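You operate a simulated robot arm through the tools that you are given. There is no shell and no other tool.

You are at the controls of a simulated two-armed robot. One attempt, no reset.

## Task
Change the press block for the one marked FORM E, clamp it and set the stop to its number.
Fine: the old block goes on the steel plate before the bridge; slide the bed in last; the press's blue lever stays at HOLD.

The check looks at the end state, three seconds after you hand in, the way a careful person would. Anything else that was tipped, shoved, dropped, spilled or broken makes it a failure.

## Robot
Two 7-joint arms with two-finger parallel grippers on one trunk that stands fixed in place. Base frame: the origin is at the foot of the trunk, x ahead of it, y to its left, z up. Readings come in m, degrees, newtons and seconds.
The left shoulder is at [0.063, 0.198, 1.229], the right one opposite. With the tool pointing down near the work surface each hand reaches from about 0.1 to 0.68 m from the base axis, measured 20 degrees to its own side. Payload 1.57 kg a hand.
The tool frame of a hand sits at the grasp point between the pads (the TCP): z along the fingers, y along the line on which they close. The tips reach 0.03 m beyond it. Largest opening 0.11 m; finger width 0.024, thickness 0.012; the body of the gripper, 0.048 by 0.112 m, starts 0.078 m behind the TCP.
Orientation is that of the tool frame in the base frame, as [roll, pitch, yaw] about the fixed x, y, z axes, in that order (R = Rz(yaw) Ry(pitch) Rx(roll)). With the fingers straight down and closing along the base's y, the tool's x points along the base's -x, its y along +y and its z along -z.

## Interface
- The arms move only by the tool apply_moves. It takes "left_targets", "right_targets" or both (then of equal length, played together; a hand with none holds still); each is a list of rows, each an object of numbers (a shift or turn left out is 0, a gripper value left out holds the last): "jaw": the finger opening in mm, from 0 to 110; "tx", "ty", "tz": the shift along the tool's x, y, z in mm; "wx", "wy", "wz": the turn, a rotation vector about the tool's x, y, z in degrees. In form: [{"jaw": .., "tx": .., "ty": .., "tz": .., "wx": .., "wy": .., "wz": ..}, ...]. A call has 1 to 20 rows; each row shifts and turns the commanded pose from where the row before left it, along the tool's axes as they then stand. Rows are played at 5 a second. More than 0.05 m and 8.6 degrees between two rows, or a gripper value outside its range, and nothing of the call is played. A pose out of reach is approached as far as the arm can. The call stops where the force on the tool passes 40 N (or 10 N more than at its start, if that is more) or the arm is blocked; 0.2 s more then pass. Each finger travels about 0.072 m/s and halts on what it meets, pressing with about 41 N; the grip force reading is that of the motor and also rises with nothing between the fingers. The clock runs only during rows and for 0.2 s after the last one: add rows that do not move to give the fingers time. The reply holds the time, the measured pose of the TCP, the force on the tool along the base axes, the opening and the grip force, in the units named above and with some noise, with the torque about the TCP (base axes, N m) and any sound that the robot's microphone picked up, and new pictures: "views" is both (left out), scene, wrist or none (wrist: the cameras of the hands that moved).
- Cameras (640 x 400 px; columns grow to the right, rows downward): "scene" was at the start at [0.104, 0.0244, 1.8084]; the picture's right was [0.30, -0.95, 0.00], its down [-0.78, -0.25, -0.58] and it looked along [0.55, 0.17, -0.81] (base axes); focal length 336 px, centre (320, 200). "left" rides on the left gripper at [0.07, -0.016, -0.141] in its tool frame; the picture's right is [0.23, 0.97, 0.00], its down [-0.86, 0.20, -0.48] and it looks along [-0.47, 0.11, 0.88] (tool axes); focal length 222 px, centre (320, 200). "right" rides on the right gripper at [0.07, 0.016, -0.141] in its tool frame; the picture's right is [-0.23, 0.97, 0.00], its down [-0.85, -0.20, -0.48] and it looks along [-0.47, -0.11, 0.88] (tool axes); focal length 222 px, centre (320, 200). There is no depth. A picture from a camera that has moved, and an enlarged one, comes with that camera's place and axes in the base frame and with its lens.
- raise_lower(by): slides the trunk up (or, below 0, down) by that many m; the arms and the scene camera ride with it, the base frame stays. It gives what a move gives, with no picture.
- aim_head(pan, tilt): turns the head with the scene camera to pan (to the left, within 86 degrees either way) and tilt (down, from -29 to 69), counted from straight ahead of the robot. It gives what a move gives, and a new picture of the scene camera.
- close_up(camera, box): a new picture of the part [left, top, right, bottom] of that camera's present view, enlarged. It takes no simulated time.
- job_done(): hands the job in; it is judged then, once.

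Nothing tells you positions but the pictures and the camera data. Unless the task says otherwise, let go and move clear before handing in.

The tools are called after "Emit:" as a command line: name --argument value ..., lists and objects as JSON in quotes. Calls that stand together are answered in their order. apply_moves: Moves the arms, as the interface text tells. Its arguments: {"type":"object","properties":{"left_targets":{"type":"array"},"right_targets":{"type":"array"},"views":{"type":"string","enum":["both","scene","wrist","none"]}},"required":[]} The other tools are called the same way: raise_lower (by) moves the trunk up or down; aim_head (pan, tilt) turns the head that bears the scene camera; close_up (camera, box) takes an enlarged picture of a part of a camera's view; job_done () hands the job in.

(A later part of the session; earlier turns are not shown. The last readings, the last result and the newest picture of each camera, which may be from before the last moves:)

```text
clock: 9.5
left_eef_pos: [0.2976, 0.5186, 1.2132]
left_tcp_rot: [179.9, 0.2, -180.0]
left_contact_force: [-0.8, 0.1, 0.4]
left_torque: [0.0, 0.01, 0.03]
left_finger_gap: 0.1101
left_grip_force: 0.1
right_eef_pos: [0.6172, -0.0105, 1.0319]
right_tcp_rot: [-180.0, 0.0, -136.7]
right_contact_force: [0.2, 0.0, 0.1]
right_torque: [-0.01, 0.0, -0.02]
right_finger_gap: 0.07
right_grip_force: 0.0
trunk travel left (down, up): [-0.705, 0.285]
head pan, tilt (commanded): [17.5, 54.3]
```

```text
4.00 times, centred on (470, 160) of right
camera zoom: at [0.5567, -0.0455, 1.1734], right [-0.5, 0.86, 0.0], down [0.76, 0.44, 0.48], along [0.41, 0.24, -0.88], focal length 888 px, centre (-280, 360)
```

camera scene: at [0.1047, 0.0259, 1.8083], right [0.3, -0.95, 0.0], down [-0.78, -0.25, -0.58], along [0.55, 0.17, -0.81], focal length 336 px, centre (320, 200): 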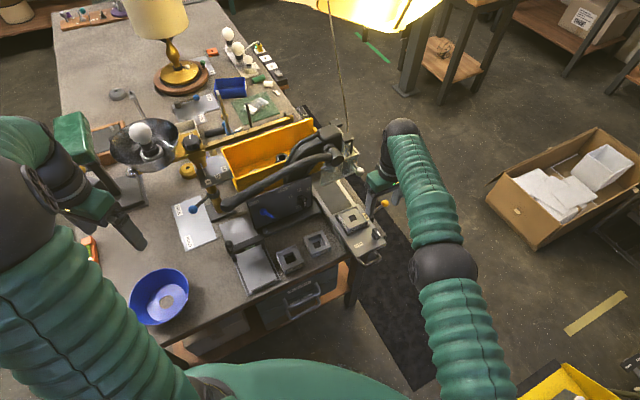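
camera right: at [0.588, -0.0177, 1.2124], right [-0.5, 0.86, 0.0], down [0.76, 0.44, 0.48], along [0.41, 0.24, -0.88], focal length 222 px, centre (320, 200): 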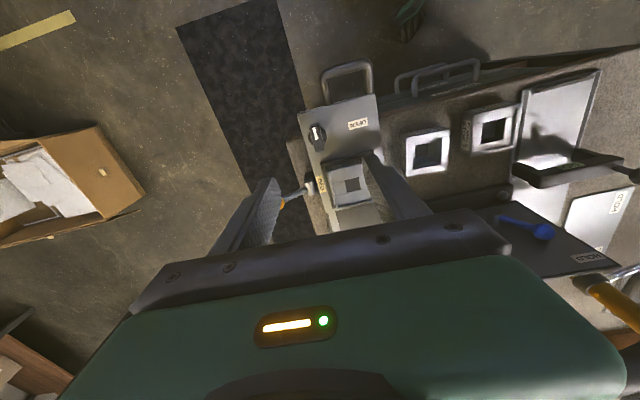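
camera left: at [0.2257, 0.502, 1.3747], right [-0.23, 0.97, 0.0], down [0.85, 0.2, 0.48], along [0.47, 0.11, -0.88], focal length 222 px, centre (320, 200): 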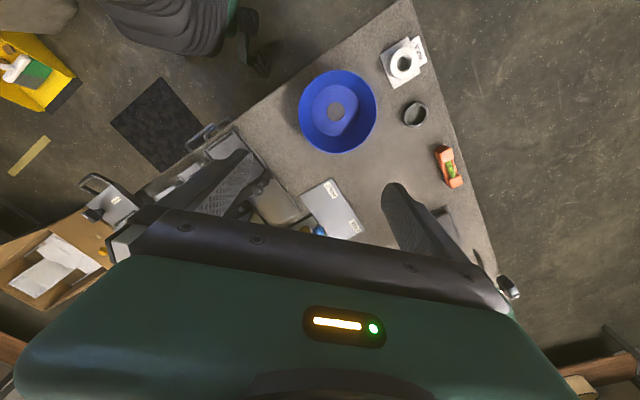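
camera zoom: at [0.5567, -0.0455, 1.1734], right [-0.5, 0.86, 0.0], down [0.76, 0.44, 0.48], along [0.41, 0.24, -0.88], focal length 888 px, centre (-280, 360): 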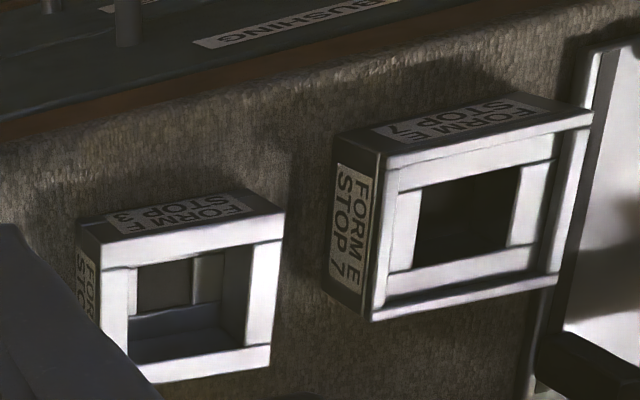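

The knob works out at about (0.652, 0.015) with its top at z≈0.919, the bed surface at ≈0.884. I'll move the right hand over it and check the reach before going down.

Emit:
apply_moves --right_targets '[{"tx": -22, "ty": -3}, {"tx": -22, "ty": -2}, {"tz": 32}, {}]' --views "wrist"

Emit:
close_up --camera "right" --box '[240, 120, 400, 220]'

Emit:
close_up --camera "scene" --box '[340, 180, 420, 230]'

```text
clock: 10.5
left_eef_pos: [0.2995, 0.5178, 1.2134]
left_tcp_rot: [180.0, 0.1, 179.9]
left_contact_force: [-0.2, 0.1, -0.2]
left_torque: [0.0, 0.0, -0.01]
left_finger_gap: 0.1099
left_grip_force: 0.0
right_eef_pos: [0.6449, 0.0134, 0.9984]
right_tcp_rot: [180.0, 0.0, -136.7]
right_contact_force: [0.4, -0.4, -0.1]
right_torque: [-0.02, -0.01, 0.01]
right_finger_gap: 0.07
right_grip_force: 0.1
right hand out of reach, approached as far as the arm can: row 2
trunk travel left (down, up): [-0.705, 0.285]
head pan, tilt (commanded): [17.5, 54.3]
camera right: at [0.5832, -0.023, 1.1394], right [-0.5, 0.86, 0.0], down [0.76, 0.44, 0.48], along [0.41, 0.24, -0.88], focal length 222 px, centre (320, 200)
```

right: 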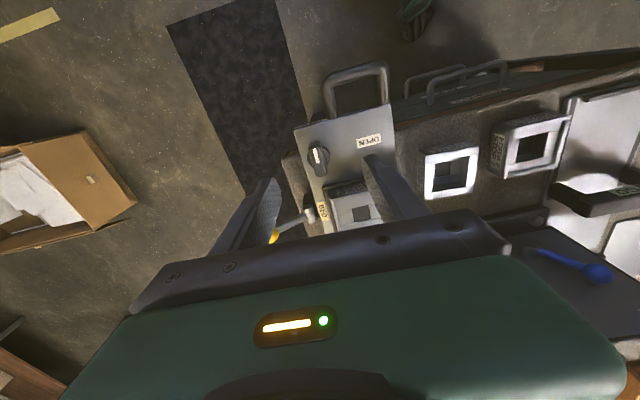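

```text
4.00 times, centred on (320, 170) of right
camera zoom: at [0.5832, -0.023, 1.1394], right [-0.5, 0.86, 0.0], down [0.76, 0.44, 0.48], along [0.41, 0.24, -0.88], focal length 888 px, centre (320, 320)
```

zoom: 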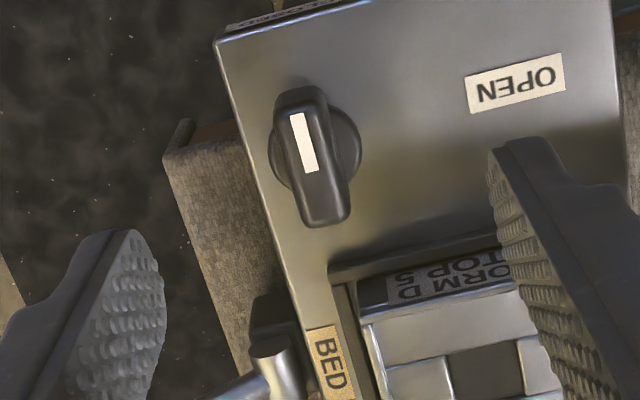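

```text
8.00 times, centred on (380, 205) of scene
camera zoom: at [0.1046, 0.0247, 1.6883], right [0.3, -0.95, 0.0], down [-0.78, -0.25, -0.58], along [0.55, 0.17, -0.81], focal length 2690 px, centre (-160, 160)
```

zoom: 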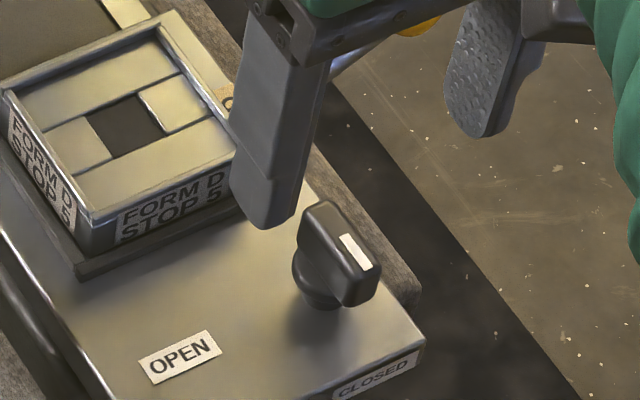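

The hand stops about 5 mm short of the knob axis at this height. I'll go part way down, tilt the fingers 8° forward along the bar to gain reach, and check the alignment.

Emit:
apply_moves --right_targets '[{"tz": 38}, {"wy": -8}, {"tx": -5, "ty": -3.4, "tz": 0.7}, {}]' --views "wrist"

Emit:
close_up --camera "right" --box '[240, 120, 400, 220]'

Emit:
close_up --camera "scene" --box '[340, 180, 420, 230]'

```text
clock: 11.5
left_eef_pos: [0.2993, 0.5188, 1.2124]
left_tcp_rot: [-179.9, 0.0, 180.0]
left_contact_force: [-1.1, -0.8, 0.5]
left_torque: [-0.01, 0.02, 0.02]
left_finger_gap: 0.1103
left_grip_force: 0.0
right_eef_pos: [0.651, 0.0148, 0.9592]
right_tcp_rot: [-180.0, 7.9, -136.7]
right_contact_force: [1.2, 0.4, 0.1]
right_torque: [0.02, 0.01, 0.0]
right_finger_gap: 0.0699
right_grip_force: 0.3
trunk travel left (down, up): [-0.705, 0.285]
head pan, tilt (commanded): [17.5, 54.3]
camera right: at [0.5762, -0.0343, 1.0897], right [-0.5, 0.86, 0.03], down [0.7, 0.39, 0.59], along [0.5, 0.32, -0.81], focal length 222 px, centre (320, 200)
```

right: 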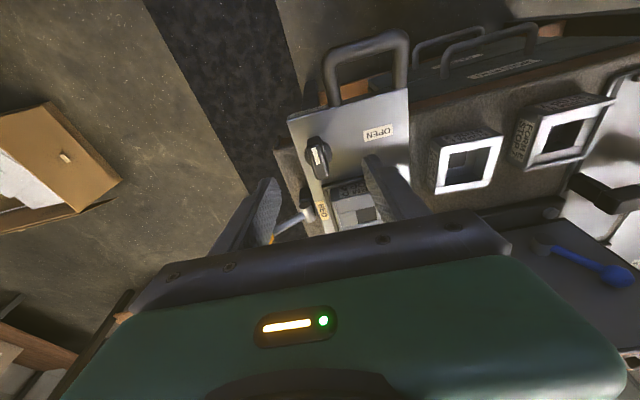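

```text
4.00 times, centred on (320, 170) of right
camera zoom: at [0.5762, -0.0343, 1.0897], right [-0.5, 0.86, 0.03], down [0.7, 0.39, 0.59], along [0.5, 0.32, -0.81], focal length 888 px, centre (320, 320)
```

zoom: 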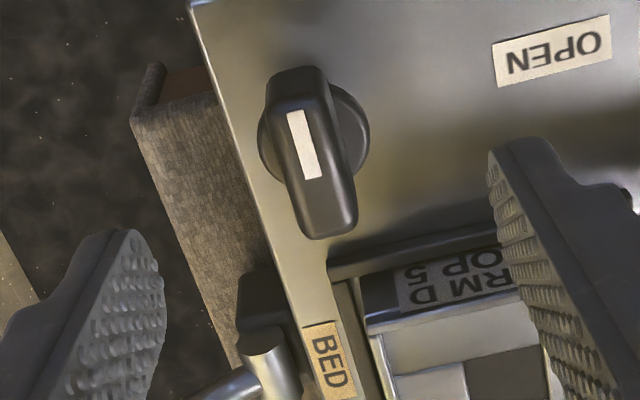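

```text
8.00 times, centred on (380, 205) of scene
camera zoom: at [0.1059, 0.026, 1.6882], right [0.3, -0.95, 0.0], down [-0.78, -0.25, -0.58], along [0.55, 0.17, -0.81], focal length 2690 px, centre (-160, 160)
```

zoom: 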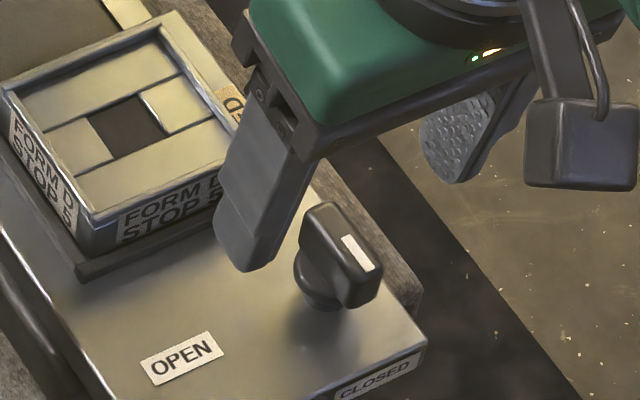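

The TCP now sits over the knob axis (0.651, 0.015). I go straight down 29 mm and close on the bar.

Emit:
apply_moves --right_targets '[{"tz": 14.4, "tx": 2.0}, {"tz": 14.3, "tx": 2.0}, {"jaw": 0}, {}, {}, {}]' --views "wrist"

Emit:
close_up --camera "right" --box '[240, 120, 400, 220]'

Emit:
close_up --camera "scene" --box '[340, 180, 420, 230]'

```text
clock: 12.9
left_eef_pos: [0.2978, 0.5174, 1.2138]
left_tcp_rot: [180.0, 0.0, 180.0]
left_contact_force: [0.7, -0.6, 0.4]
left_torque: [0.0, -0.02, 0.02]
left_finger_gap: 0.1098
left_grip_force: 0.0
right_eef_pos: [0.6503, 0.0132, 0.9325]
right_tcp_rot: [180.0, 7.9, -136.6]
right_contact_force: [0.4, -0.9, 2.4]
right_torque: [-0.23, 0.36, 0.05]
right_finger_gap: 0.0139
right_grip_force: 30.6
trunk travel left (down, up): [-0.705, 0.285]
head pan, tilt (commanded): [17.5, 54.3]
camera right: at [0.5746, -0.0349, 1.0618], right [-0.5, 0.86, 0.03], down [0.7, 0.39, 0.59], along [0.5, 0.32, -0.8], focal length 222 px, centre (320, 200)
```

right: 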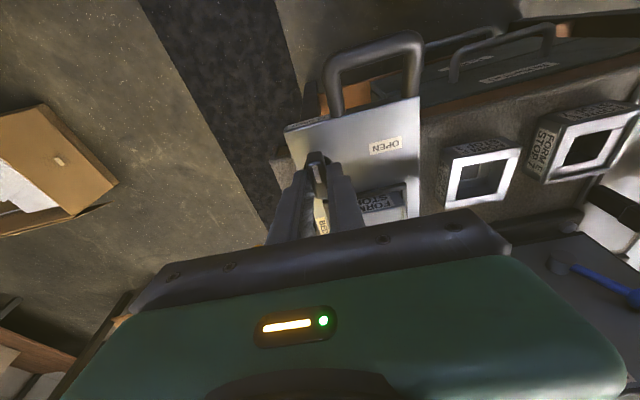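

```text
4.00 times, centred on (320, 170) of right
camera zoom: at [0.5746, -0.0349, 1.0618], right [-0.5, 0.86, 0.03], down [0.7, 0.39, 0.59], along [0.5, 0.32, -0.8], focal length 888 px, centre (320, 320)
```

zoom: 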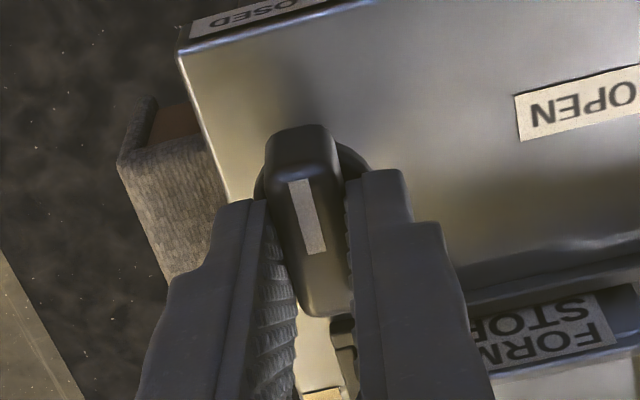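

```text
8.00 times, centred on (380, 205) of scene
camera zoom: at [0.1039, 0.0249, 1.6884], right [0.3, -0.95, 0.0], down [-0.78, -0.25, -0.58], along [0.55, 0.17, -0.81], focal length 2690 px, centre (-160, 160)
```

zoom: 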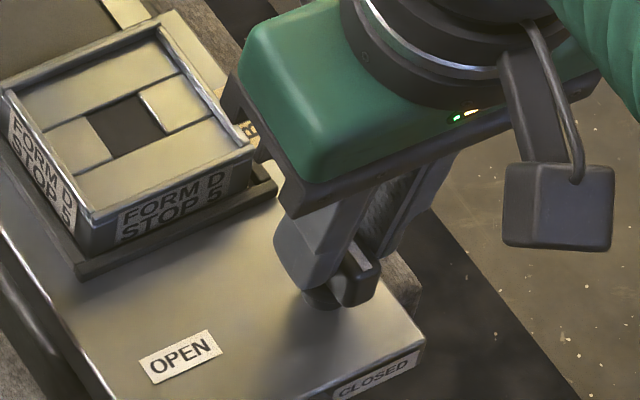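

The bar is gripped (gap 13.9 mm). Now I turn it clockwise as seen from above, half of the quarter turn first, watching torque.

Emit:
apply_moves --right_targets '[{"wz": 5.94, "wx": 0.83}, {"wz": 5.94, "wx": 0.83}, {"wz": 5.94, "wx": 0.83}, {"wz": 5.94, "wx": 0.83}, {"wz": 5.94, "wx": 0.83}, {"wz": 5.94, "wx": 0.83}, {}]' --views "both"

Emit:
close_up --camera "scene" --box '[340, 180, 420, 230]'

```text
clock: 14.5
left_eef_pos: [0.2984, 0.5169, 1.214]
left_tcp_rot: [180.0, 0.0, -180.0]
left_contact_force: [-0.2, -0.8, -0.1]
left_torque: [0.01, 0.0, -0.02]
left_finger_gap: 0.1101
left_grip_force: 0.0
right_eef_pos: [0.6487, 0.0139, 0.9316]
right_tcp_rot: [-180.0, 8.0, -172.8]
right_contact_force: [-0.6, 0.9, -1.9]
right_torque: [0.1, -0.85, -0.02]
right_finger_gap: 0.0141
right_grip_force: 30.0
trunk travel left (down, up): [-0.705, 0.285]
head pan, tilt (commanded): [17.5, 54.3]
camera scene: at [0.1043, 0.0259, 1.6883], right [0.3, -0.95, 0.0], down [-0.78, -0.25, -0.58], along [0.55, 0.17, -0.81], focal length 336 px, centre (320, 200)
camera right: at [0.56, 0.0199, 1.0618], right [0.1, 0.99, 0.03], down [0.8, -0.1, 0.59], along [0.59, -0.03, -0.81], focal length 222 px, centre (320, 200)
```

scene: 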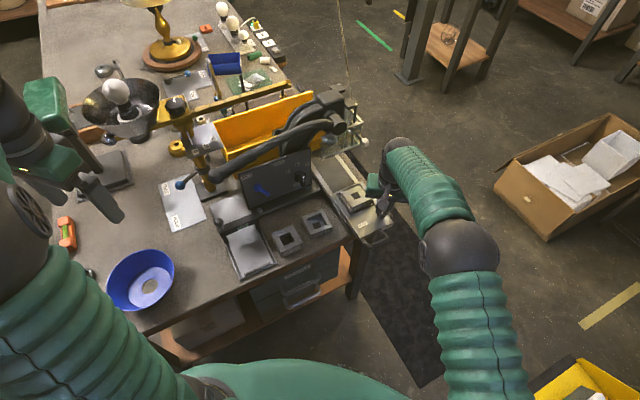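
right: 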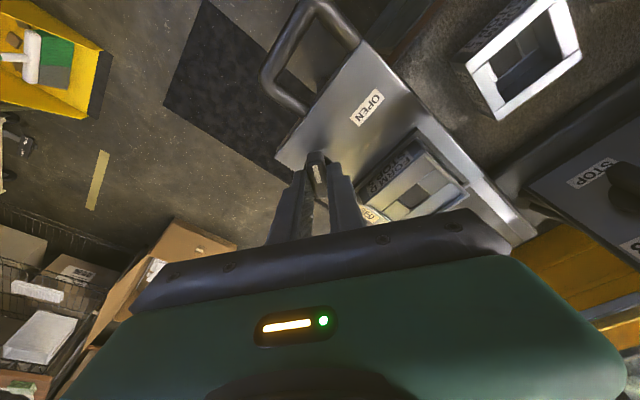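

```text
8.00 times, centred on (380, 205) of scene
camera zoom: at [0.1043, 0.0259, 1.6883], right [0.3, -0.95, 0.0], down [-0.78, -0.25, -0.58], along [0.55, 0.17, -0.81], focal length 2690 px, centre (-160, 160)
```

zoom: 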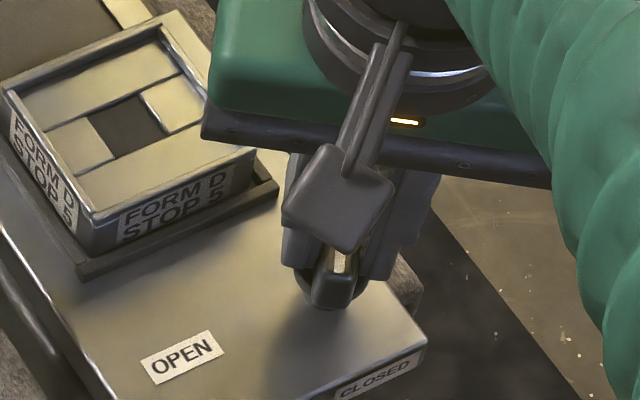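

The knob is turning with the jaws and the torque is low. I continue the remaining 54° to OPEN.

Emit:
apply_moves --right_targets '[{"wz": 5.94, "wx": 0.83}, {"wz": 5.94, "wx": 0.83}, {"wz": 5.94, "wx": 0.83}, {"wz": 5.94, "wx": 0.83}, {"wz": 5.94, "wx": 0.83}, {"wz": 5.94, "wx": 0.83}, {"wz": 5.94, "wx": 0.83}, {"wz": 5.94, "wx": 0.83}, {"wz": 5.94, "wx": 0.83}, {}]' --views "wrist"

Emit:
close_up --camera "scene" --box '[340, 180, 420, 230]'

Emit:
close_up --camera "right" --box '[240, 120, 400, 220]'

```text
clock: 16.7
left_eef_pos: [0.2987, 0.5186, 1.2122]
left_tcp_rot: [-179.9, 0.0, -180.0]
left_contact_force: [0.4, 0.8, 0.3]
left_torque: [-0.01, 0.01, 0.01]
left_finger_gap: 0.11
left_grip_force: 0.1
right_eef_pos: [0.649, 0.0166, 0.9307]
right_tcp_rot: [180.0, 8.0, 133.4]
right_contact_force: [-1.3, 8.5, -0.2]
right_torque: [0.43, -0.09, 0.92]
right_finger_gap: 0.014
right_grip_force: 30.5
trunk travel left (down, up): [-0.705, 0.285]
head pan, tilt (commanded): [17.5, 54.3]
camera right: at [0.6014, 0.092, 1.0618], right [0.86, 0.51, 0.03], down [0.39, -0.7, 0.59], along [0.32, -0.5, -0.8], focal length 222 px, centre (320, 200)
```

right: 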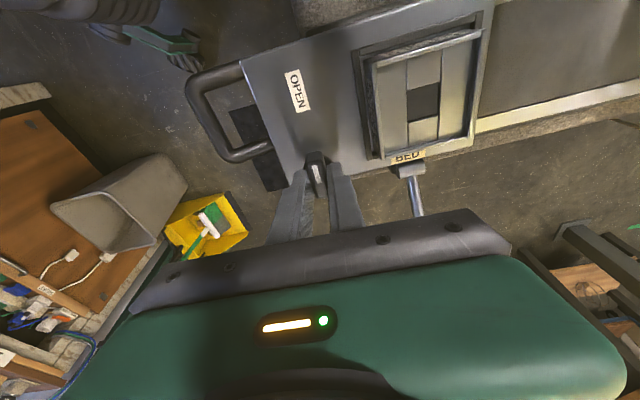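

```text
8.00 times, centred on (380, 205) of scene
camera zoom: at [0.1039, 0.0297, 1.6883], right [0.3, -0.95, 0.0], down [-0.78, -0.25, -0.58], along [0.55, 0.17, -0.81], focal length 2690 px, centre (-160, 160)
```

zoom: 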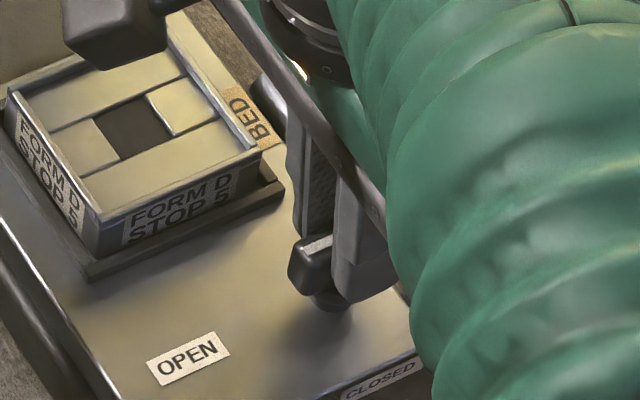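

```text
4.00 times, centred on (320, 170) of right
camera zoom: at [0.6014, 0.092, 1.0618], right [0.86, 0.51, 0.03], down [0.39, -0.7, 0.59], along [0.32, -0.5, -0.8], focal length 888 px, centre (320, 320)
```

zoom: 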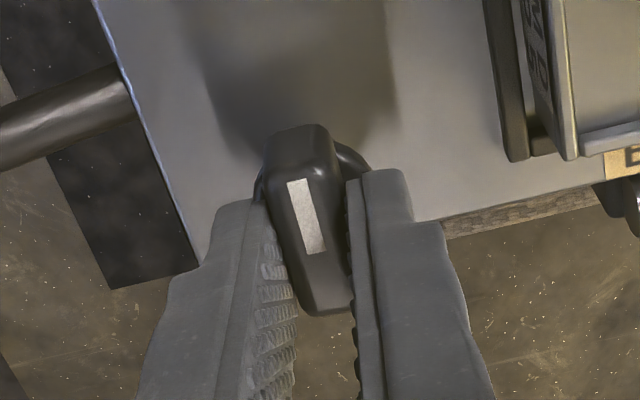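

The knob now points to OPEN (turned 90°). I release it, lift straight up and take the right arm off to the side so the left hand can reach the block.

Emit:
apply_moves --right_targets '[{"jaw": 50}, {}, {}, {"tz": -39.6, "tx": -5.6}, {"tz": -39.6, "tx": -5.6}, {"tz": -39.6, "tx": -5.6}, {}]' --views "both"

Emit:
close_up --camera "right" --box '[240, 60, 480, 210]'

```text
clock: 18.3
left_eef_pos: [0.2996, 0.5186, 1.2135]
left_tcp_rot: [-179.8, 0.0, 180.0]
left_contact_force: [0.8, 0.4, 0.1]
left_torque: [-0.01, -0.02, -0.04]
left_finger_gap: 0.1101
left_grip_force: 0.0
right_eef_pos: [0.6492, 0.013, 1.0524]
right_tcp_rot: [-179.9, 8.1, 133.4]
right_contact_force: [0.2, -0.6, -0.7]
right_torque: [-0.01, -0.03, -0.02]
right_finger_gap: 0.0502
right_grip_force: 0.0
trunk travel left (down, up): [-0.705, 0.285]
head pan, tilt (commanded): [17.5, 54.3]
camera scene: at [0.1045, 0.0259, 1.6883], right [0.3, -0.95, 0.0], down [-0.78, -0.25, -0.58], along [0.55, 0.17, -0.81], focal length 336 px, centre (320, 200)
camera right: at [0.6017, 0.0901, 1.1824], right [0.86, 0.5, 0.03], down [0.39, -0.7, 0.59], along [0.32, -0.5, -0.8], focal length 222 px, centre (320, 200)
```

scene: 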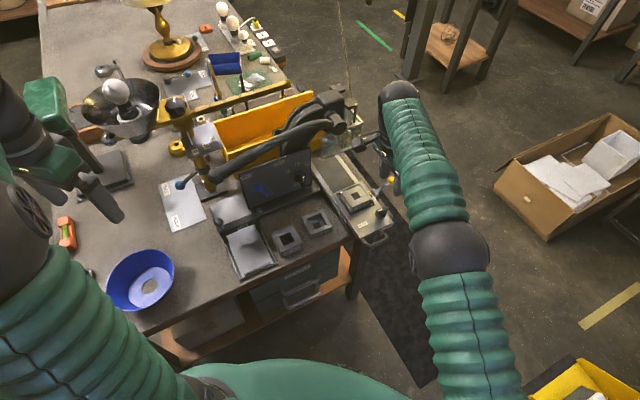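
right: 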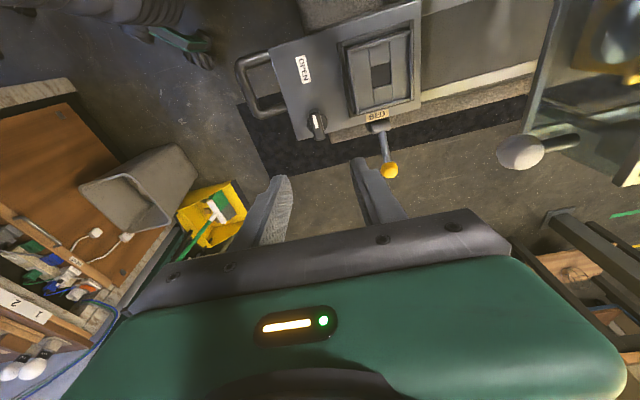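

```text
2.67 times, centred on (360, 135) of right
camera zoom: at [0.6017, 0.0901, 1.1824], right [0.86, 0.5, 0.03], down [0.39, -0.7, 0.59], along [0.32, -0.5, -0.8], focal length 592 px, centre (213, 373)
```

zoom: 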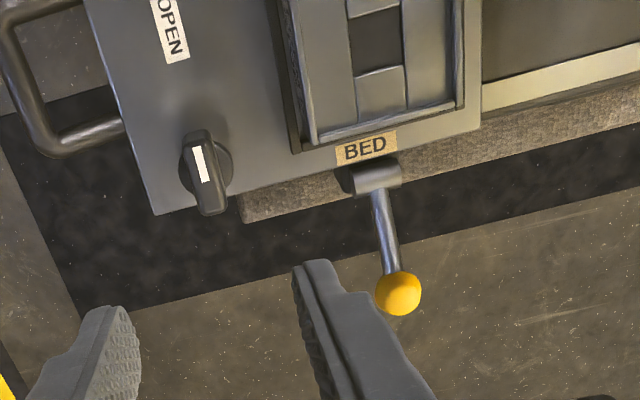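

The mark points at OPEN now. I'll enlarge the block in the bed from both cameras to fix its position before moving the right arm away.

Emit:
close_up --camera "right" --box '[320, 20, 448, 100]'

Emit:
close_up --camera "scene" --box '[322, 175, 386, 215]'

Emit:
close_up --camera "right" --box '[480, 100, 640, 200]'

```text
5.00 times, centred on (384, 60) of right
camera zoom: at [0.6017, 0.0901, 1.1824], right [0.86, 0.5, 0.03], down [0.39, -0.7, 0.59], along [0.32, -0.5, -0.8], focal length 1111 px, centre (0, 900)
```

zoom: 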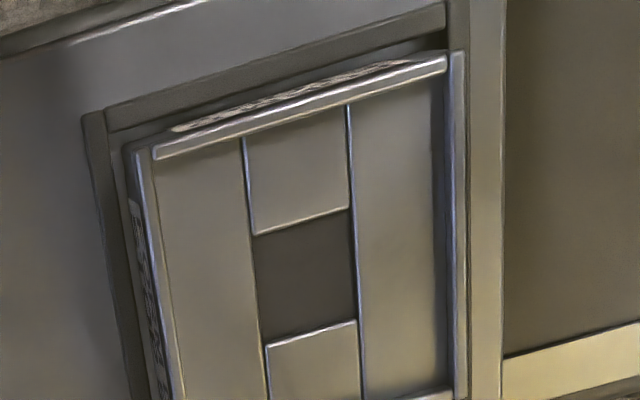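

```text
10.00 times, centred on (354, 195) of scene
camera zoom: at [0.1045, 0.0259, 1.6883], right [0.3, -0.95, 0.0], down [-0.78, -0.25, -0.58], along [0.55, 0.17, -0.81], focal length 3363 px, centre (-20, 250)
```

zoom: 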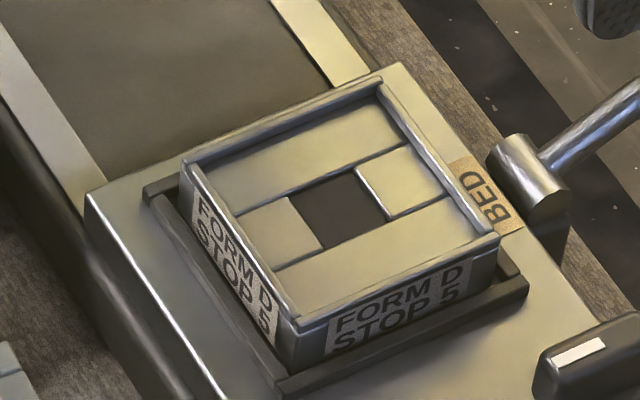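

```text
4.00 times, centred on (560, 150) of right
camera zoom: at [0.6017, 0.0901, 1.1824], right [0.86, 0.5, 0.03], down [0.39, -0.7, 0.59], along [0.32, -0.5, -0.8], focal length 888 px, centre (-640, 400)
```

zoom: 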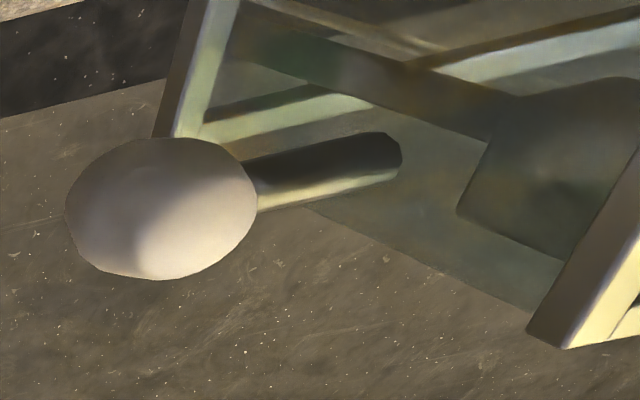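

I put FORM D's centre at about (0.689, 0.101), top z≈0.905, block about 66 mm square and 27 mm high. The guard's white ball handle hangs close behind it (about (0.754, 0.106, 1.05)), so I'll look at the guard more carefully before reaching in.

Emit:
close_up --camera "scene" --box '[316, 95, 380, 135]'

Emit:
close_up --camera "scene" --box '[316, 125, 380, 165]'

Emit:
close_up --camera "right" --box '[440, 0, 640, 125]'

Emit:
close_up --camera "right" --box '[480, 120, 640, 220]'

```text
10.00 times, centred on (348, 115) of scene
camera zoom: at [0.1045, 0.0259, 1.6883], right [0.3, -0.95, 0.0], down [-0.78, -0.25, -0.58], along [0.55, 0.17, -0.81], focal length 3363 px, centre (40, 1050)
```

zoom: 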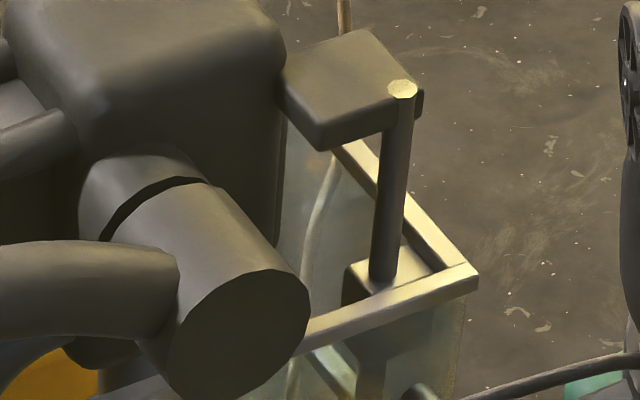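

```text
10.00 times, centred on (348, 145) of scene
camera zoom: at [0.1045, 0.0259, 1.6883], right [0.3, -0.95, 0.0], down [-0.78, -0.25, -0.58], along [0.55, 0.17, -0.81], focal length 3363 px, centre (40, 750)
```

zoom: 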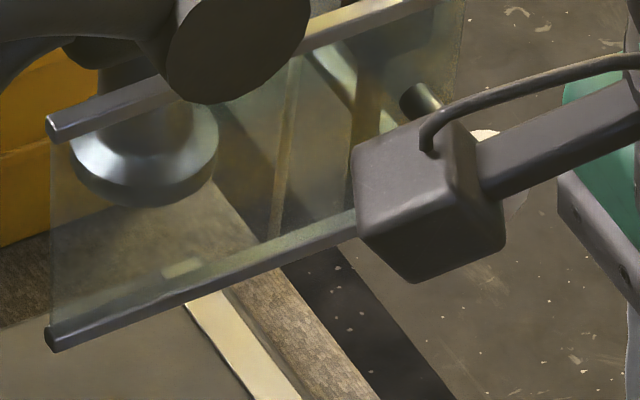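

```text
3.20 times, centred on (540, 62) of right
camera zoom: at [0.6017, 0.0901, 1.1824], right [0.86, 0.5, 0.03], down [0.39, -0.7, 0.59], along [0.32, -0.5, -0.8], focal length 711 px, centre (-384, 640)
```

zoom: 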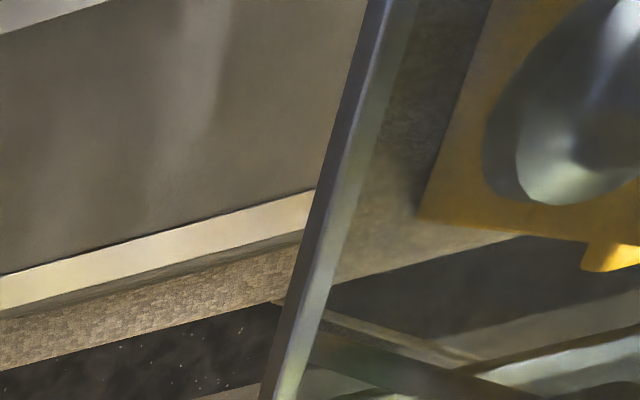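

```text
4.00 times, centred on (560, 170) of right
camera zoom: at [0.6017, 0.0901, 1.1824], right [0.86, 0.5, 0.03], down [0.39, -0.7, 0.59], along [0.32, -0.5, -0.8], focal length 888 px, centre (-640, 320)
```

zoom: 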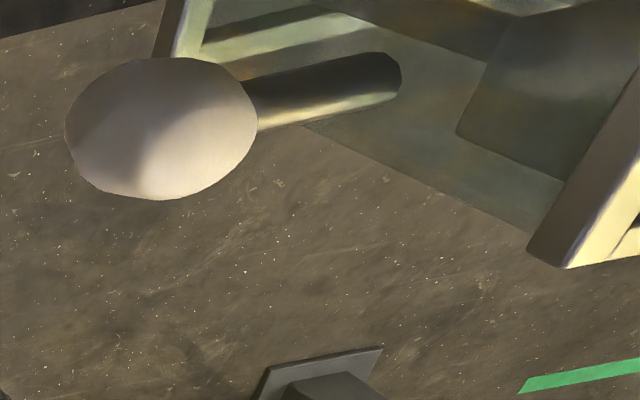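

The guard's lower bar sits some 12 cm behind the block and the ball handle to its right-rear, so a left-hand grasp on the block's front and rear faces, leaning the wrist to bench-left, should clear. I withdraw the right arm and bring the left hand to a waiting point in front of the bed, turned to the bench angle.

Emit:
apply_moves --right_targets '[{"tx": -8.1, "ty": -40.5, "tz": -11.5}, {"tx": -8.1, "ty": -40.5, "tz": -11.5}, {"tx": -8.1, "ty": -40.5, "tz": -11.5}, {"tx": -8.1, "ty": -40.5, "tz": -11.5}, {"tx": -8.1, "ty": -40.5, "tz": -11.5}, {"tx": -8.1, "ty": -40.5, "tz": -11.5}, {"tx": -8.1, "ty": -40.5, "tz": -11.5}, {"tx": -8.1, "ty": -40.5, "tz": -11.5}, {}, {}, {}, {}, {}, {}, {}, {}, {}]' --left_targets '[{"tx": -25, "ty": -37, "tz": 9}, {"tx": -25, "ty": -37, "tz": 9}, {"tx": -25, "ty": -37, "tz": 9}, {"tx": -25, "ty": -37, "tz": 9}, {"tx": -25, "ty": -37, "tz": 9}, {"tx": -25, "ty": -37, "tz": 9}, {"tx": -25, "ty": -37, "tz": 9}, {"tx": -25, "ty": -37, "tz": 9}, {"tx": -25, "ty": -37, "tz": 9}, {"tx": -25, "ty": -37, "tz": 9}, {"wz": 7.58}, {"wz": 7.58}, {"wz": 7.58}, {"wz": 7.58}, {"wz": 7.58}, {"wz": 7.6}, {}]' --views "both"

```text
clock: 21.9
left_eef_pos: [0.5489, 0.1453, 1.1252]
left_tcp_rot: [180.0, 0.1, 134.5]
left_contact_force: [0.7, 0.0, 0.1]
left_torque: [-0.01, 0.0, 0.01]
left_finger_gap: 0.11
left_grip_force: 0.0
right_eef_pos: [0.4486, -0.2457, 1.1509]
right_tcp_rot: [179.8, 7.9, 133.4]
right_contact_force: [0.0, -0.7, 0.2]
right_torque: [-0.01, 0.04, -0.01]
right_finger_gap: 0.05
right_grip_force: 0.1
trunk travel left (down, up): [-0.705, 0.285]
head pan, tilt (commanded): [17.5, 54.3]
camera scene: at [0.1039, 0.0222, 1.6884], right [0.3, -0.95, 0.0], down [-0.78, -0.24, -0.58], along [0.55, 0.18, -0.81], focal length 336 px, centre (320, 200)
camera right: at [0.4004, -0.171, 1.281], right [0.86, 0.5, 0.03], down [0.39, -0.71, 0.59], along [0.32, -0.5, -0.81], focal length 222 px, centre (320, 200)
camera left: at [0.4881, 0.1839, 1.2662], right [0.54, 0.84, 0.0], down [0.74, -0.47, 0.48], along [0.4, -0.26, -0.88], focal length 222 px, centre (320, 200)
```

scene: 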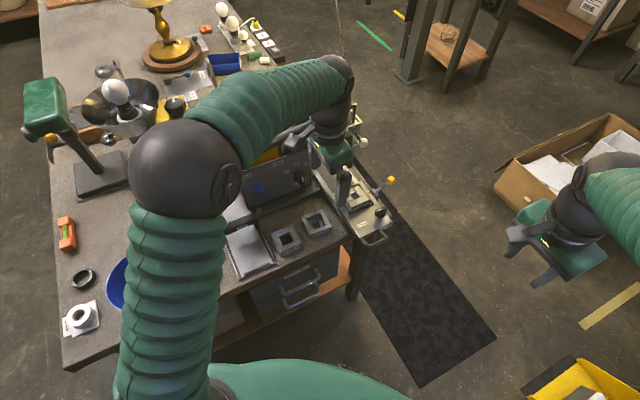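
right: 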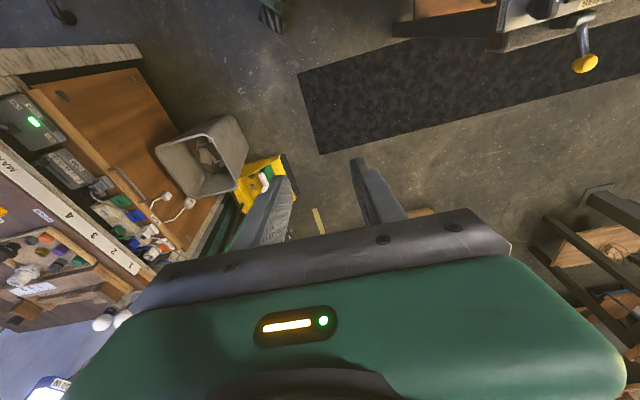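
left: 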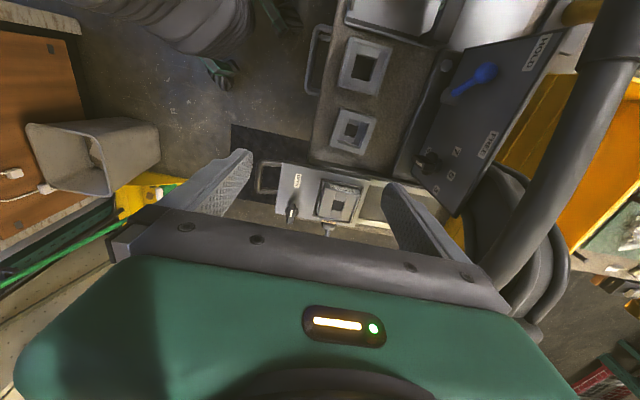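

Left hand is in front of the bed at z 1.125. I move it closer to FORM D, lower it a little and tilt it 12°, leaving the last 60 mm until I've looked.

Emit:
apply_moves --left_targets '[{"tx": -35, "ty": 34}, {"tx": -35, "ty": 34.8}, {"tz": 40}, {"tz": 35}, {"wy": -6}, {"wy": -6, "jaw": 86}, {}, {}]' --views "both"

Emit:
close_up --camera "left" --box '[220, 120, 420, 245]'

Emit:
close_up --camera "scene" --box '[300, 110, 428, 190]'

```text
clock: 23.7
left_eef_pos: [0.6485, 0.1433, 1.0483]
left_tcp_rot: [-180.0, 12.0, 134.5]
left_contact_force: [0.3, 0.3, -0.3]
left_torque: [-0.04, -0.03, -0.01]
left_finger_gap: 0.0861
left_grip_force: 0.1
right_eef_pos: [0.4483, -0.2458, 1.15]
right_tcp_rot: [-179.9, 7.9, 133.4]
right_contact_force: [-0.3, 0.2, -1.3]
right_torque: [0.03, -0.02, 0.01]
right_finger_gap: 0.0503
right_grip_force: 0.1
trunk travel left (down, up): [-0.705, 0.285]
head pan, tilt (commanded): [17.5, 54.3]
camera scene: at [0.1057, 0.0216, 1.6883], right [0.3, -0.95, 0.0], down [-0.78, -0.24, -0.58], along [0.55, 0.18, -0.81], focal length 336 px, centre (320, 200)
camera left: at [0.5678, 0.2017, 1.1727], right [0.54, 0.84, -0.05], down [0.66, -0.39, 0.65], along [0.52, -0.38, -0.76], focal length 222 px, centre (320, 200)
```

scene: 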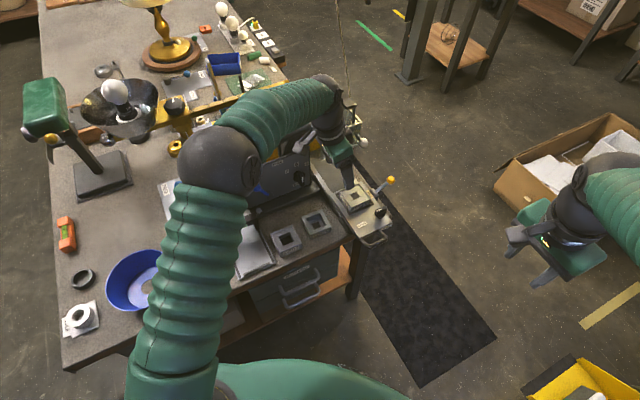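
left: 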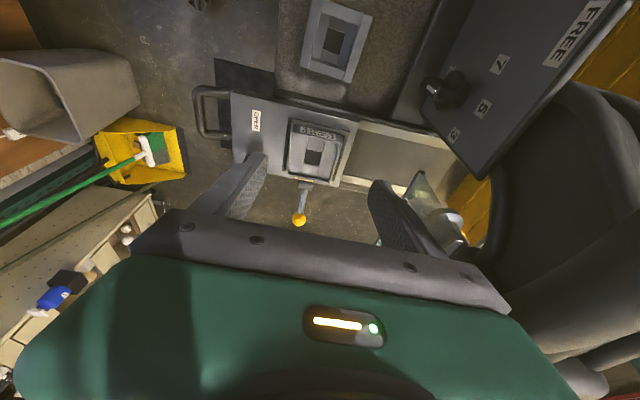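

```text
3.20 times, centred on (320, 182) of left
camera zoom: at [0.5678, 0.2017, 1.1727], right [0.54, 0.84, -0.05], down [0.66, -0.39, 0.65], along [0.52, -0.38, -0.76], focal length 711 px, centre (320, 256)
```

zoom: 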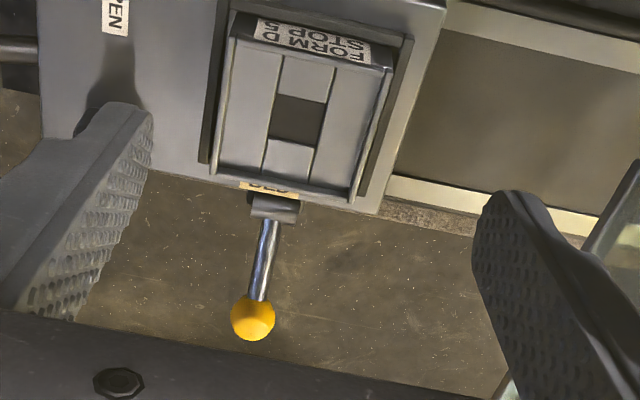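

```text
5.00 times, centred on (364, 150) of scene
camera zoom: at [0.1057, 0.0216, 1.6883], right [0.3, -0.95, 0.0], down [-0.78, -0.24, -0.58], along [0.55, 0.18, -0.81], focal length 1681 px, centre (100, 450)
```

zoom: 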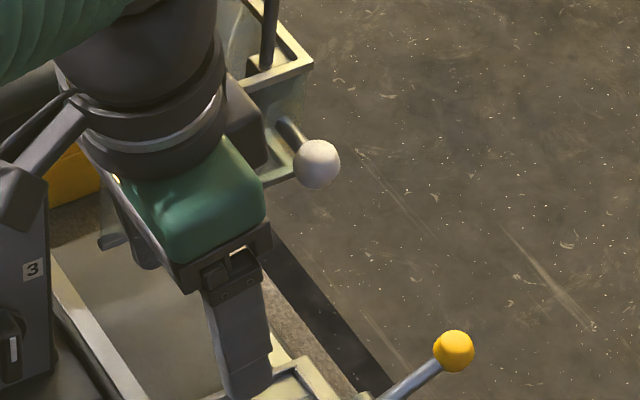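

From two views the block centre is about (0.687, 0.101) at 45°, top ≈0.906. I move over it and come down to 40 mm above the grasp height, then look again.

Emit:
apply_moves --left_targets '[{"tx": -28, "ty": -1.1, "tz": 6}, {"tx": -28, "ty": -1.1, "tz": 6}, {"tx": 8.3, "tz": 39.1}, {"tx": 8.3, "tz": 39.1}, {}]' --views "both"

Emit:
close_up --camera "left" --box '[220, 120, 420, 245]'

Emit:
close_up --camera "scene" --box '[310, 130, 406, 190]'

```text
clock: 24.9
left_eef_pos: [0.6863, 0.1022, 0.967]
left_tcp_rot: [180.0, 12.0, 134.5]
left_contact_force: [-0.2, 0.6, -0.2]
left_torque: [0.0, 0.02, 0.01]
left_finger_gap: 0.086
left_grip_force: 0.1
right_eef_pos: [0.4491, -0.2464, 1.1507]
right_tcp_rot: [180.0, 8.0, 133.3]
right_contact_force: [0.4, 0.7, -0.8]
right_torque: [-0.01, 0.01, 0.04]
right_finger_gap: 0.0503
right_grip_force: 0.1
trunk travel left (down, up): [-0.705, 0.285]
head pan, tilt (commanded): [17.5, 54.3]
camera scene: at [0.1051, 0.0228, 1.6883], right [0.3, -0.95, 0.0], down [-0.78, -0.24, -0.58], along [0.55, 0.18, -0.81], focal length 336 px, centre (320, 200)
camera left: at [0.6059, 0.1602, 1.0916], right [0.54, 0.84, -0.05], down [0.66, -0.39, 0.65], along [0.53, -0.38, -0.76], focal length 222 px, centre (320, 200)
```

scene: 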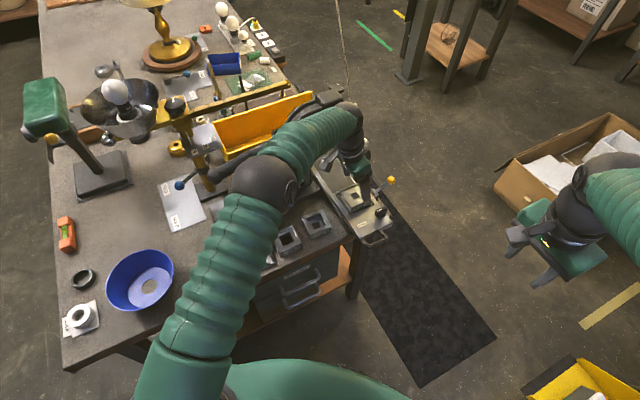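
left: 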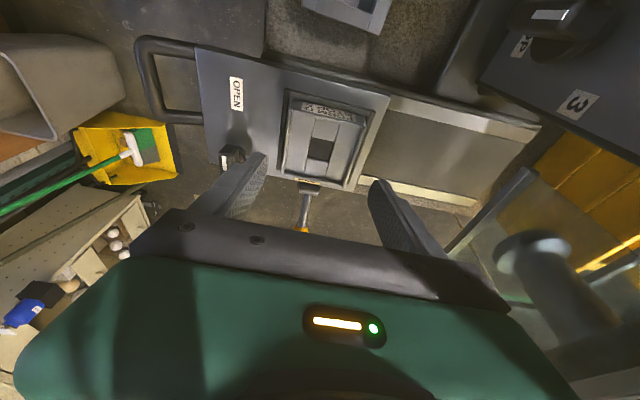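

```text
3.20 times, centred on (320, 182) of left
camera zoom: at [0.6059, 0.1602, 1.0916], right [0.54, 0.84, -0.05], down [0.66, -0.39, 0.65], along [0.53, -0.38, -0.76], focal length 711 px, centre (320, 256)
```

zoom: 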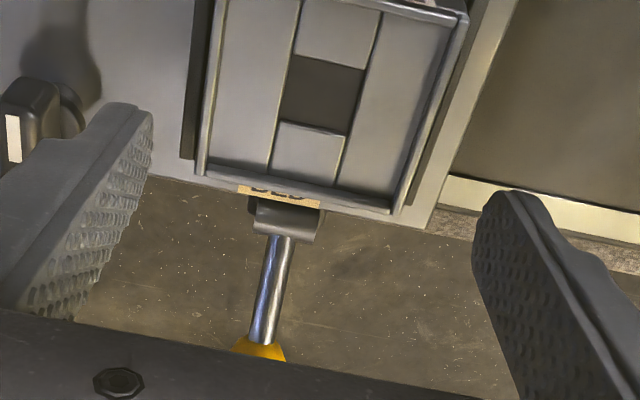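

```text
6.67 times, centred on (358, 160) of scene
camera zoom: at [0.1051, 0.0228, 1.6883], right [0.3, -0.95, 0.0], down [-0.78, -0.24, -0.58], along [0.55, 0.18, -0.81], focal length 2242 px, centre (67, 467)
```

zoom: 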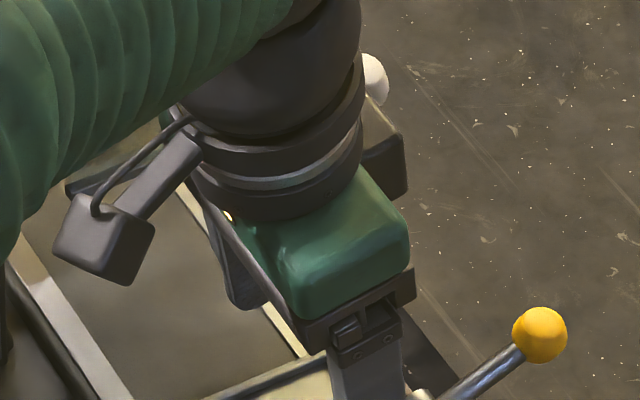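

The hand is centred over the block. I go down 43 mm, with the finger tips at about z 0.893, and close on the front and rear faces.

Emit:
apply_moves --left_targets '[{"tx": 4.5, "tz": 21.0}, {"tx": 4.4, "tz": 21.0}, {}, {"jaw": 56}, {}, {}]' --views "both"

Emit:
close_up --camera "left" --box '[220, 120, 420, 245]'

Emit:
close_up --camera "scene" --box '[310, 150, 406, 210]'

```text
clock: 26.3
left_eef_pos: [0.6864, 0.1022, 0.9252]
left_tcp_rot: [179.9, 12.0, 134.5]
left_contact_force: [-1.3, -0.6, 0.8]
left_torque: [0.04, 0.0, 0.02]
left_finger_gap: 0.0676
left_grip_force: 41.1
right_eef_pos: [0.449, -0.2464, 1.1508]
right_tcp_rot: [179.8, 7.9, 133.3]
right_contact_force: [0.5, -0.5, -0.8]
right_torque: [0.0, 0.02, -0.01]
right_finger_gap: 0.0501
right_grip_force: 0.1
trunk travel left (down, up): [-0.705, 0.285]
head pan, tilt (commanded): [17.5, 54.3]
camera scene: at [0.1043, 0.022, 1.6884], right [0.3, -0.95, 0.0], down [-0.78, -0.24, -0.58], along [0.55, 0.18, -0.81], focal length 336 px, centre (320, 200)
camera left: at [0.6057, 0.1595, 1.0495], right [0.54, 0.84, -0.05], down [0.66, -0.39, 0.65], along [0.53, -0.38, -0.76], focal length 222 px, centre (320, 200)
```

scene: 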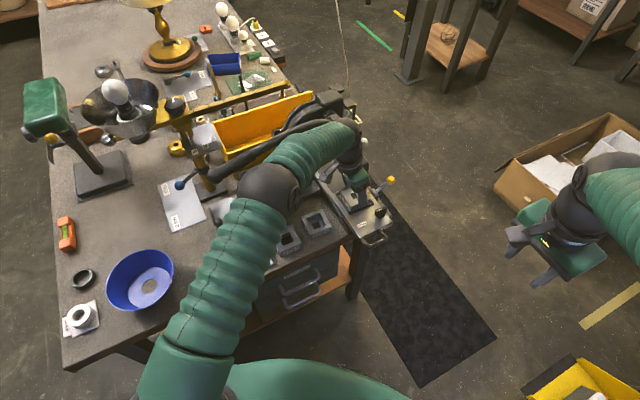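
left: 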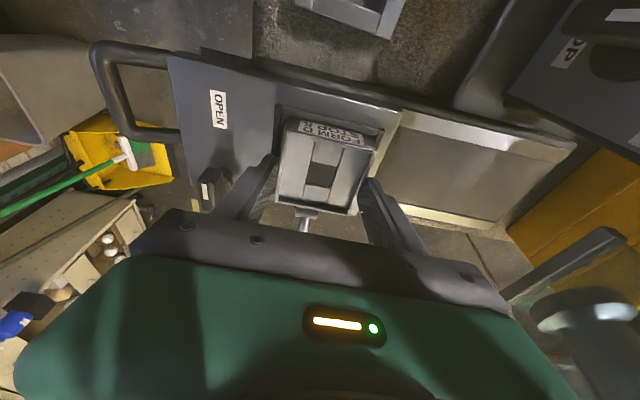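

```text
3.20 times, centred on (320, 182) of left
camera zoom: at [0.6057, 0.1595, 1.0495], right [0.54, 0.84, -0.05], down [0.66, -0.39, 0.65], along [0.53, -0.38, -0.76], focal length 711 px, centre (320, 256)
```

zoom: 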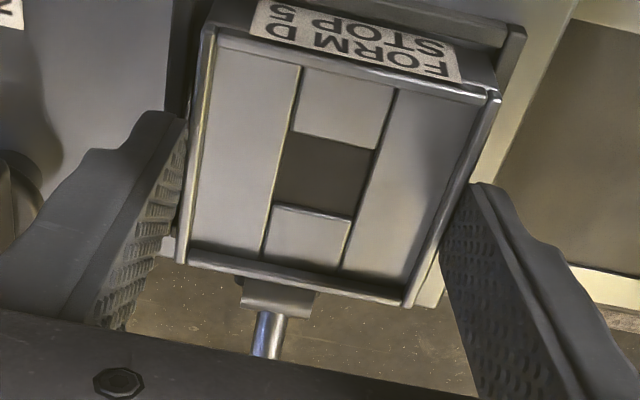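

```text
6.67 times, centred on (358, 180) of scene
camera zoom: at [0.1043, 0.022, 1.6884], right [0.3, -0.95, 0.0], down [-0.78, -0.24, -0.58], along [0.55, 0.18, -0.81], focal length 2242 px, centre (67, 333)
```

zoom: 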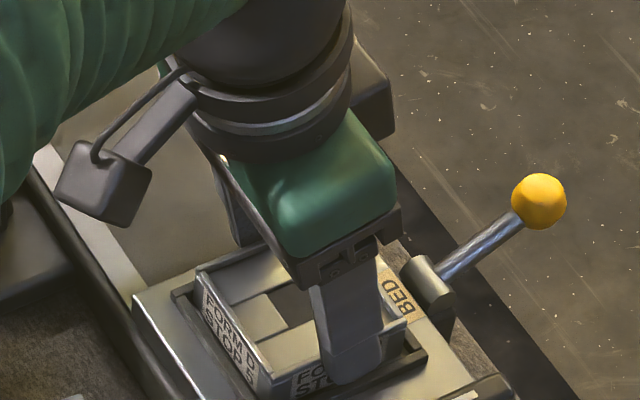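

The block is gripped (gap 67.6 mm). I lift it slowly straight up and check that it comes free.

Emit:
apply_moves --left_targets '[{"tx": -2.1, "tz": -9.8}, {"tx": -2.1, "tz": -9.8}, {"tx": -4.2, "tz": -19.6}, {"tx": -4.2, "tz": -19.6}, {}]' --views "both"

Emit:
close_up --camera "left" --box '[220, 120, 420, 245]'

Emit:
close_up --camera "scene" --box '[310, 150, 406, 210]'

```text
clock: 27.5
left_eef_pos: [0.6865, 0.1018, 0.9844]
left_tcp_rot: [180.0, 11.9, 134.4]
left_contact_force: [-0.8, 0.3, -3.8]
left_torque: [0.01, 0.03, 0.03]
left_finger_gap: 0.0678
left_grip_force: 41.1
right_eef_pos: [0.4499, -0.246, 1.1494]
right_tcp_rot: [179.9, 7.9, 133.3]
right_contact_force: [-0.1, 0.2, -0.6]
right_torque: [-0.01, -0.01, 0.01]
right_finger_gap: 0.0498
right_grip_force: 0.1
trunk travel left (down, up): [-0.705, 0.285]
head pan, tilt (commanded): [17.5, 54.3]
camera scene: at [0.1061, 0.0223, 1.6882], right [0.3, -0.95, 0.0], down [-0.78, -0.24, -0.58], along [0.55, 0.18, -0.81], focal length 336 px, centre (320, 200)
camera left: at [0.6064, 0.16, 1.1097], right [0.54, 0.84, -0.05], down [0.66, -0.39, 0.65], along [0.52, -0.38, -0.76], focal length 222 px, centre (320, 200)
```

scene: 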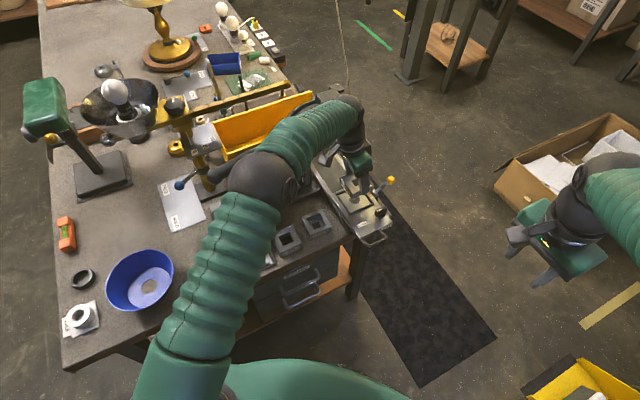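
left: 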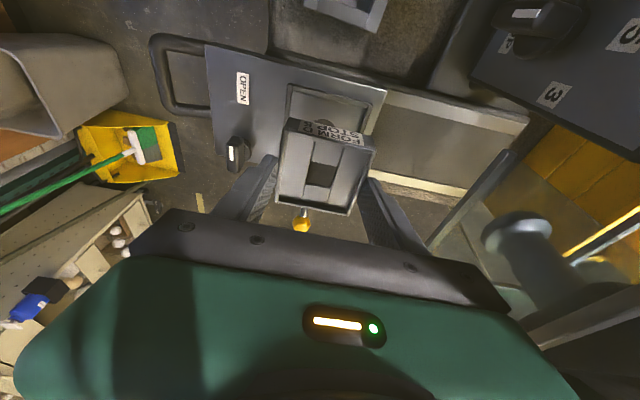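

```text
3.20 times, centred on (320, 182) of left
camera zoom: at [0.6064, 0.16, 1.1097], right [0.54, 0.84, -0.05], down [0.66, -0.39, 0.65], along [0.52, -0.38, -0.76], focal length 711 px, centre (320, 256)
```

zoom: 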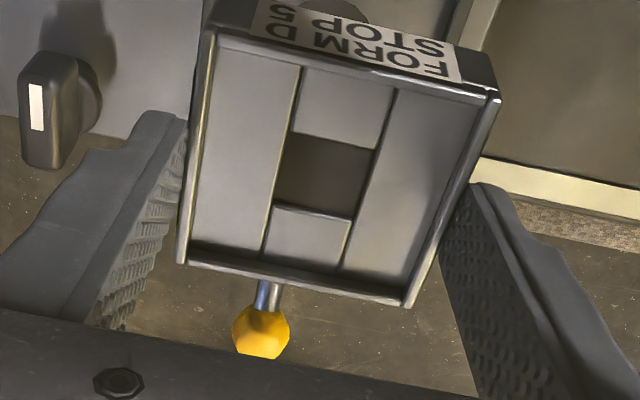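

```text
6.67 times, centred on (358, 180) of scene
camera zoom: at [0.1061, 0.0223, 1.6882], right [0.3, -0.95, 0.0], down [-0.78, -0.24, -0.58], along [0.55, 0.18, -0.81], focal length 2242 px, centre (67, 333)
```

zoom: 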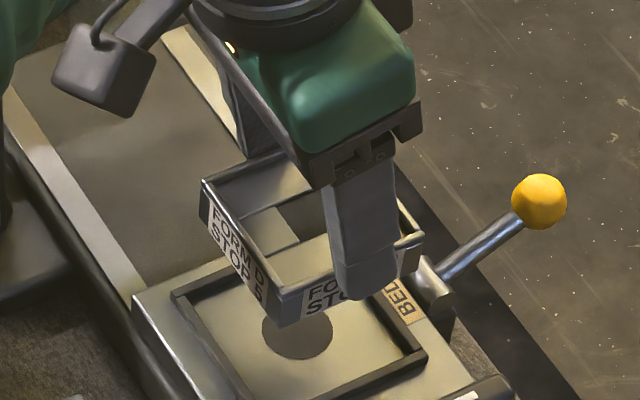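

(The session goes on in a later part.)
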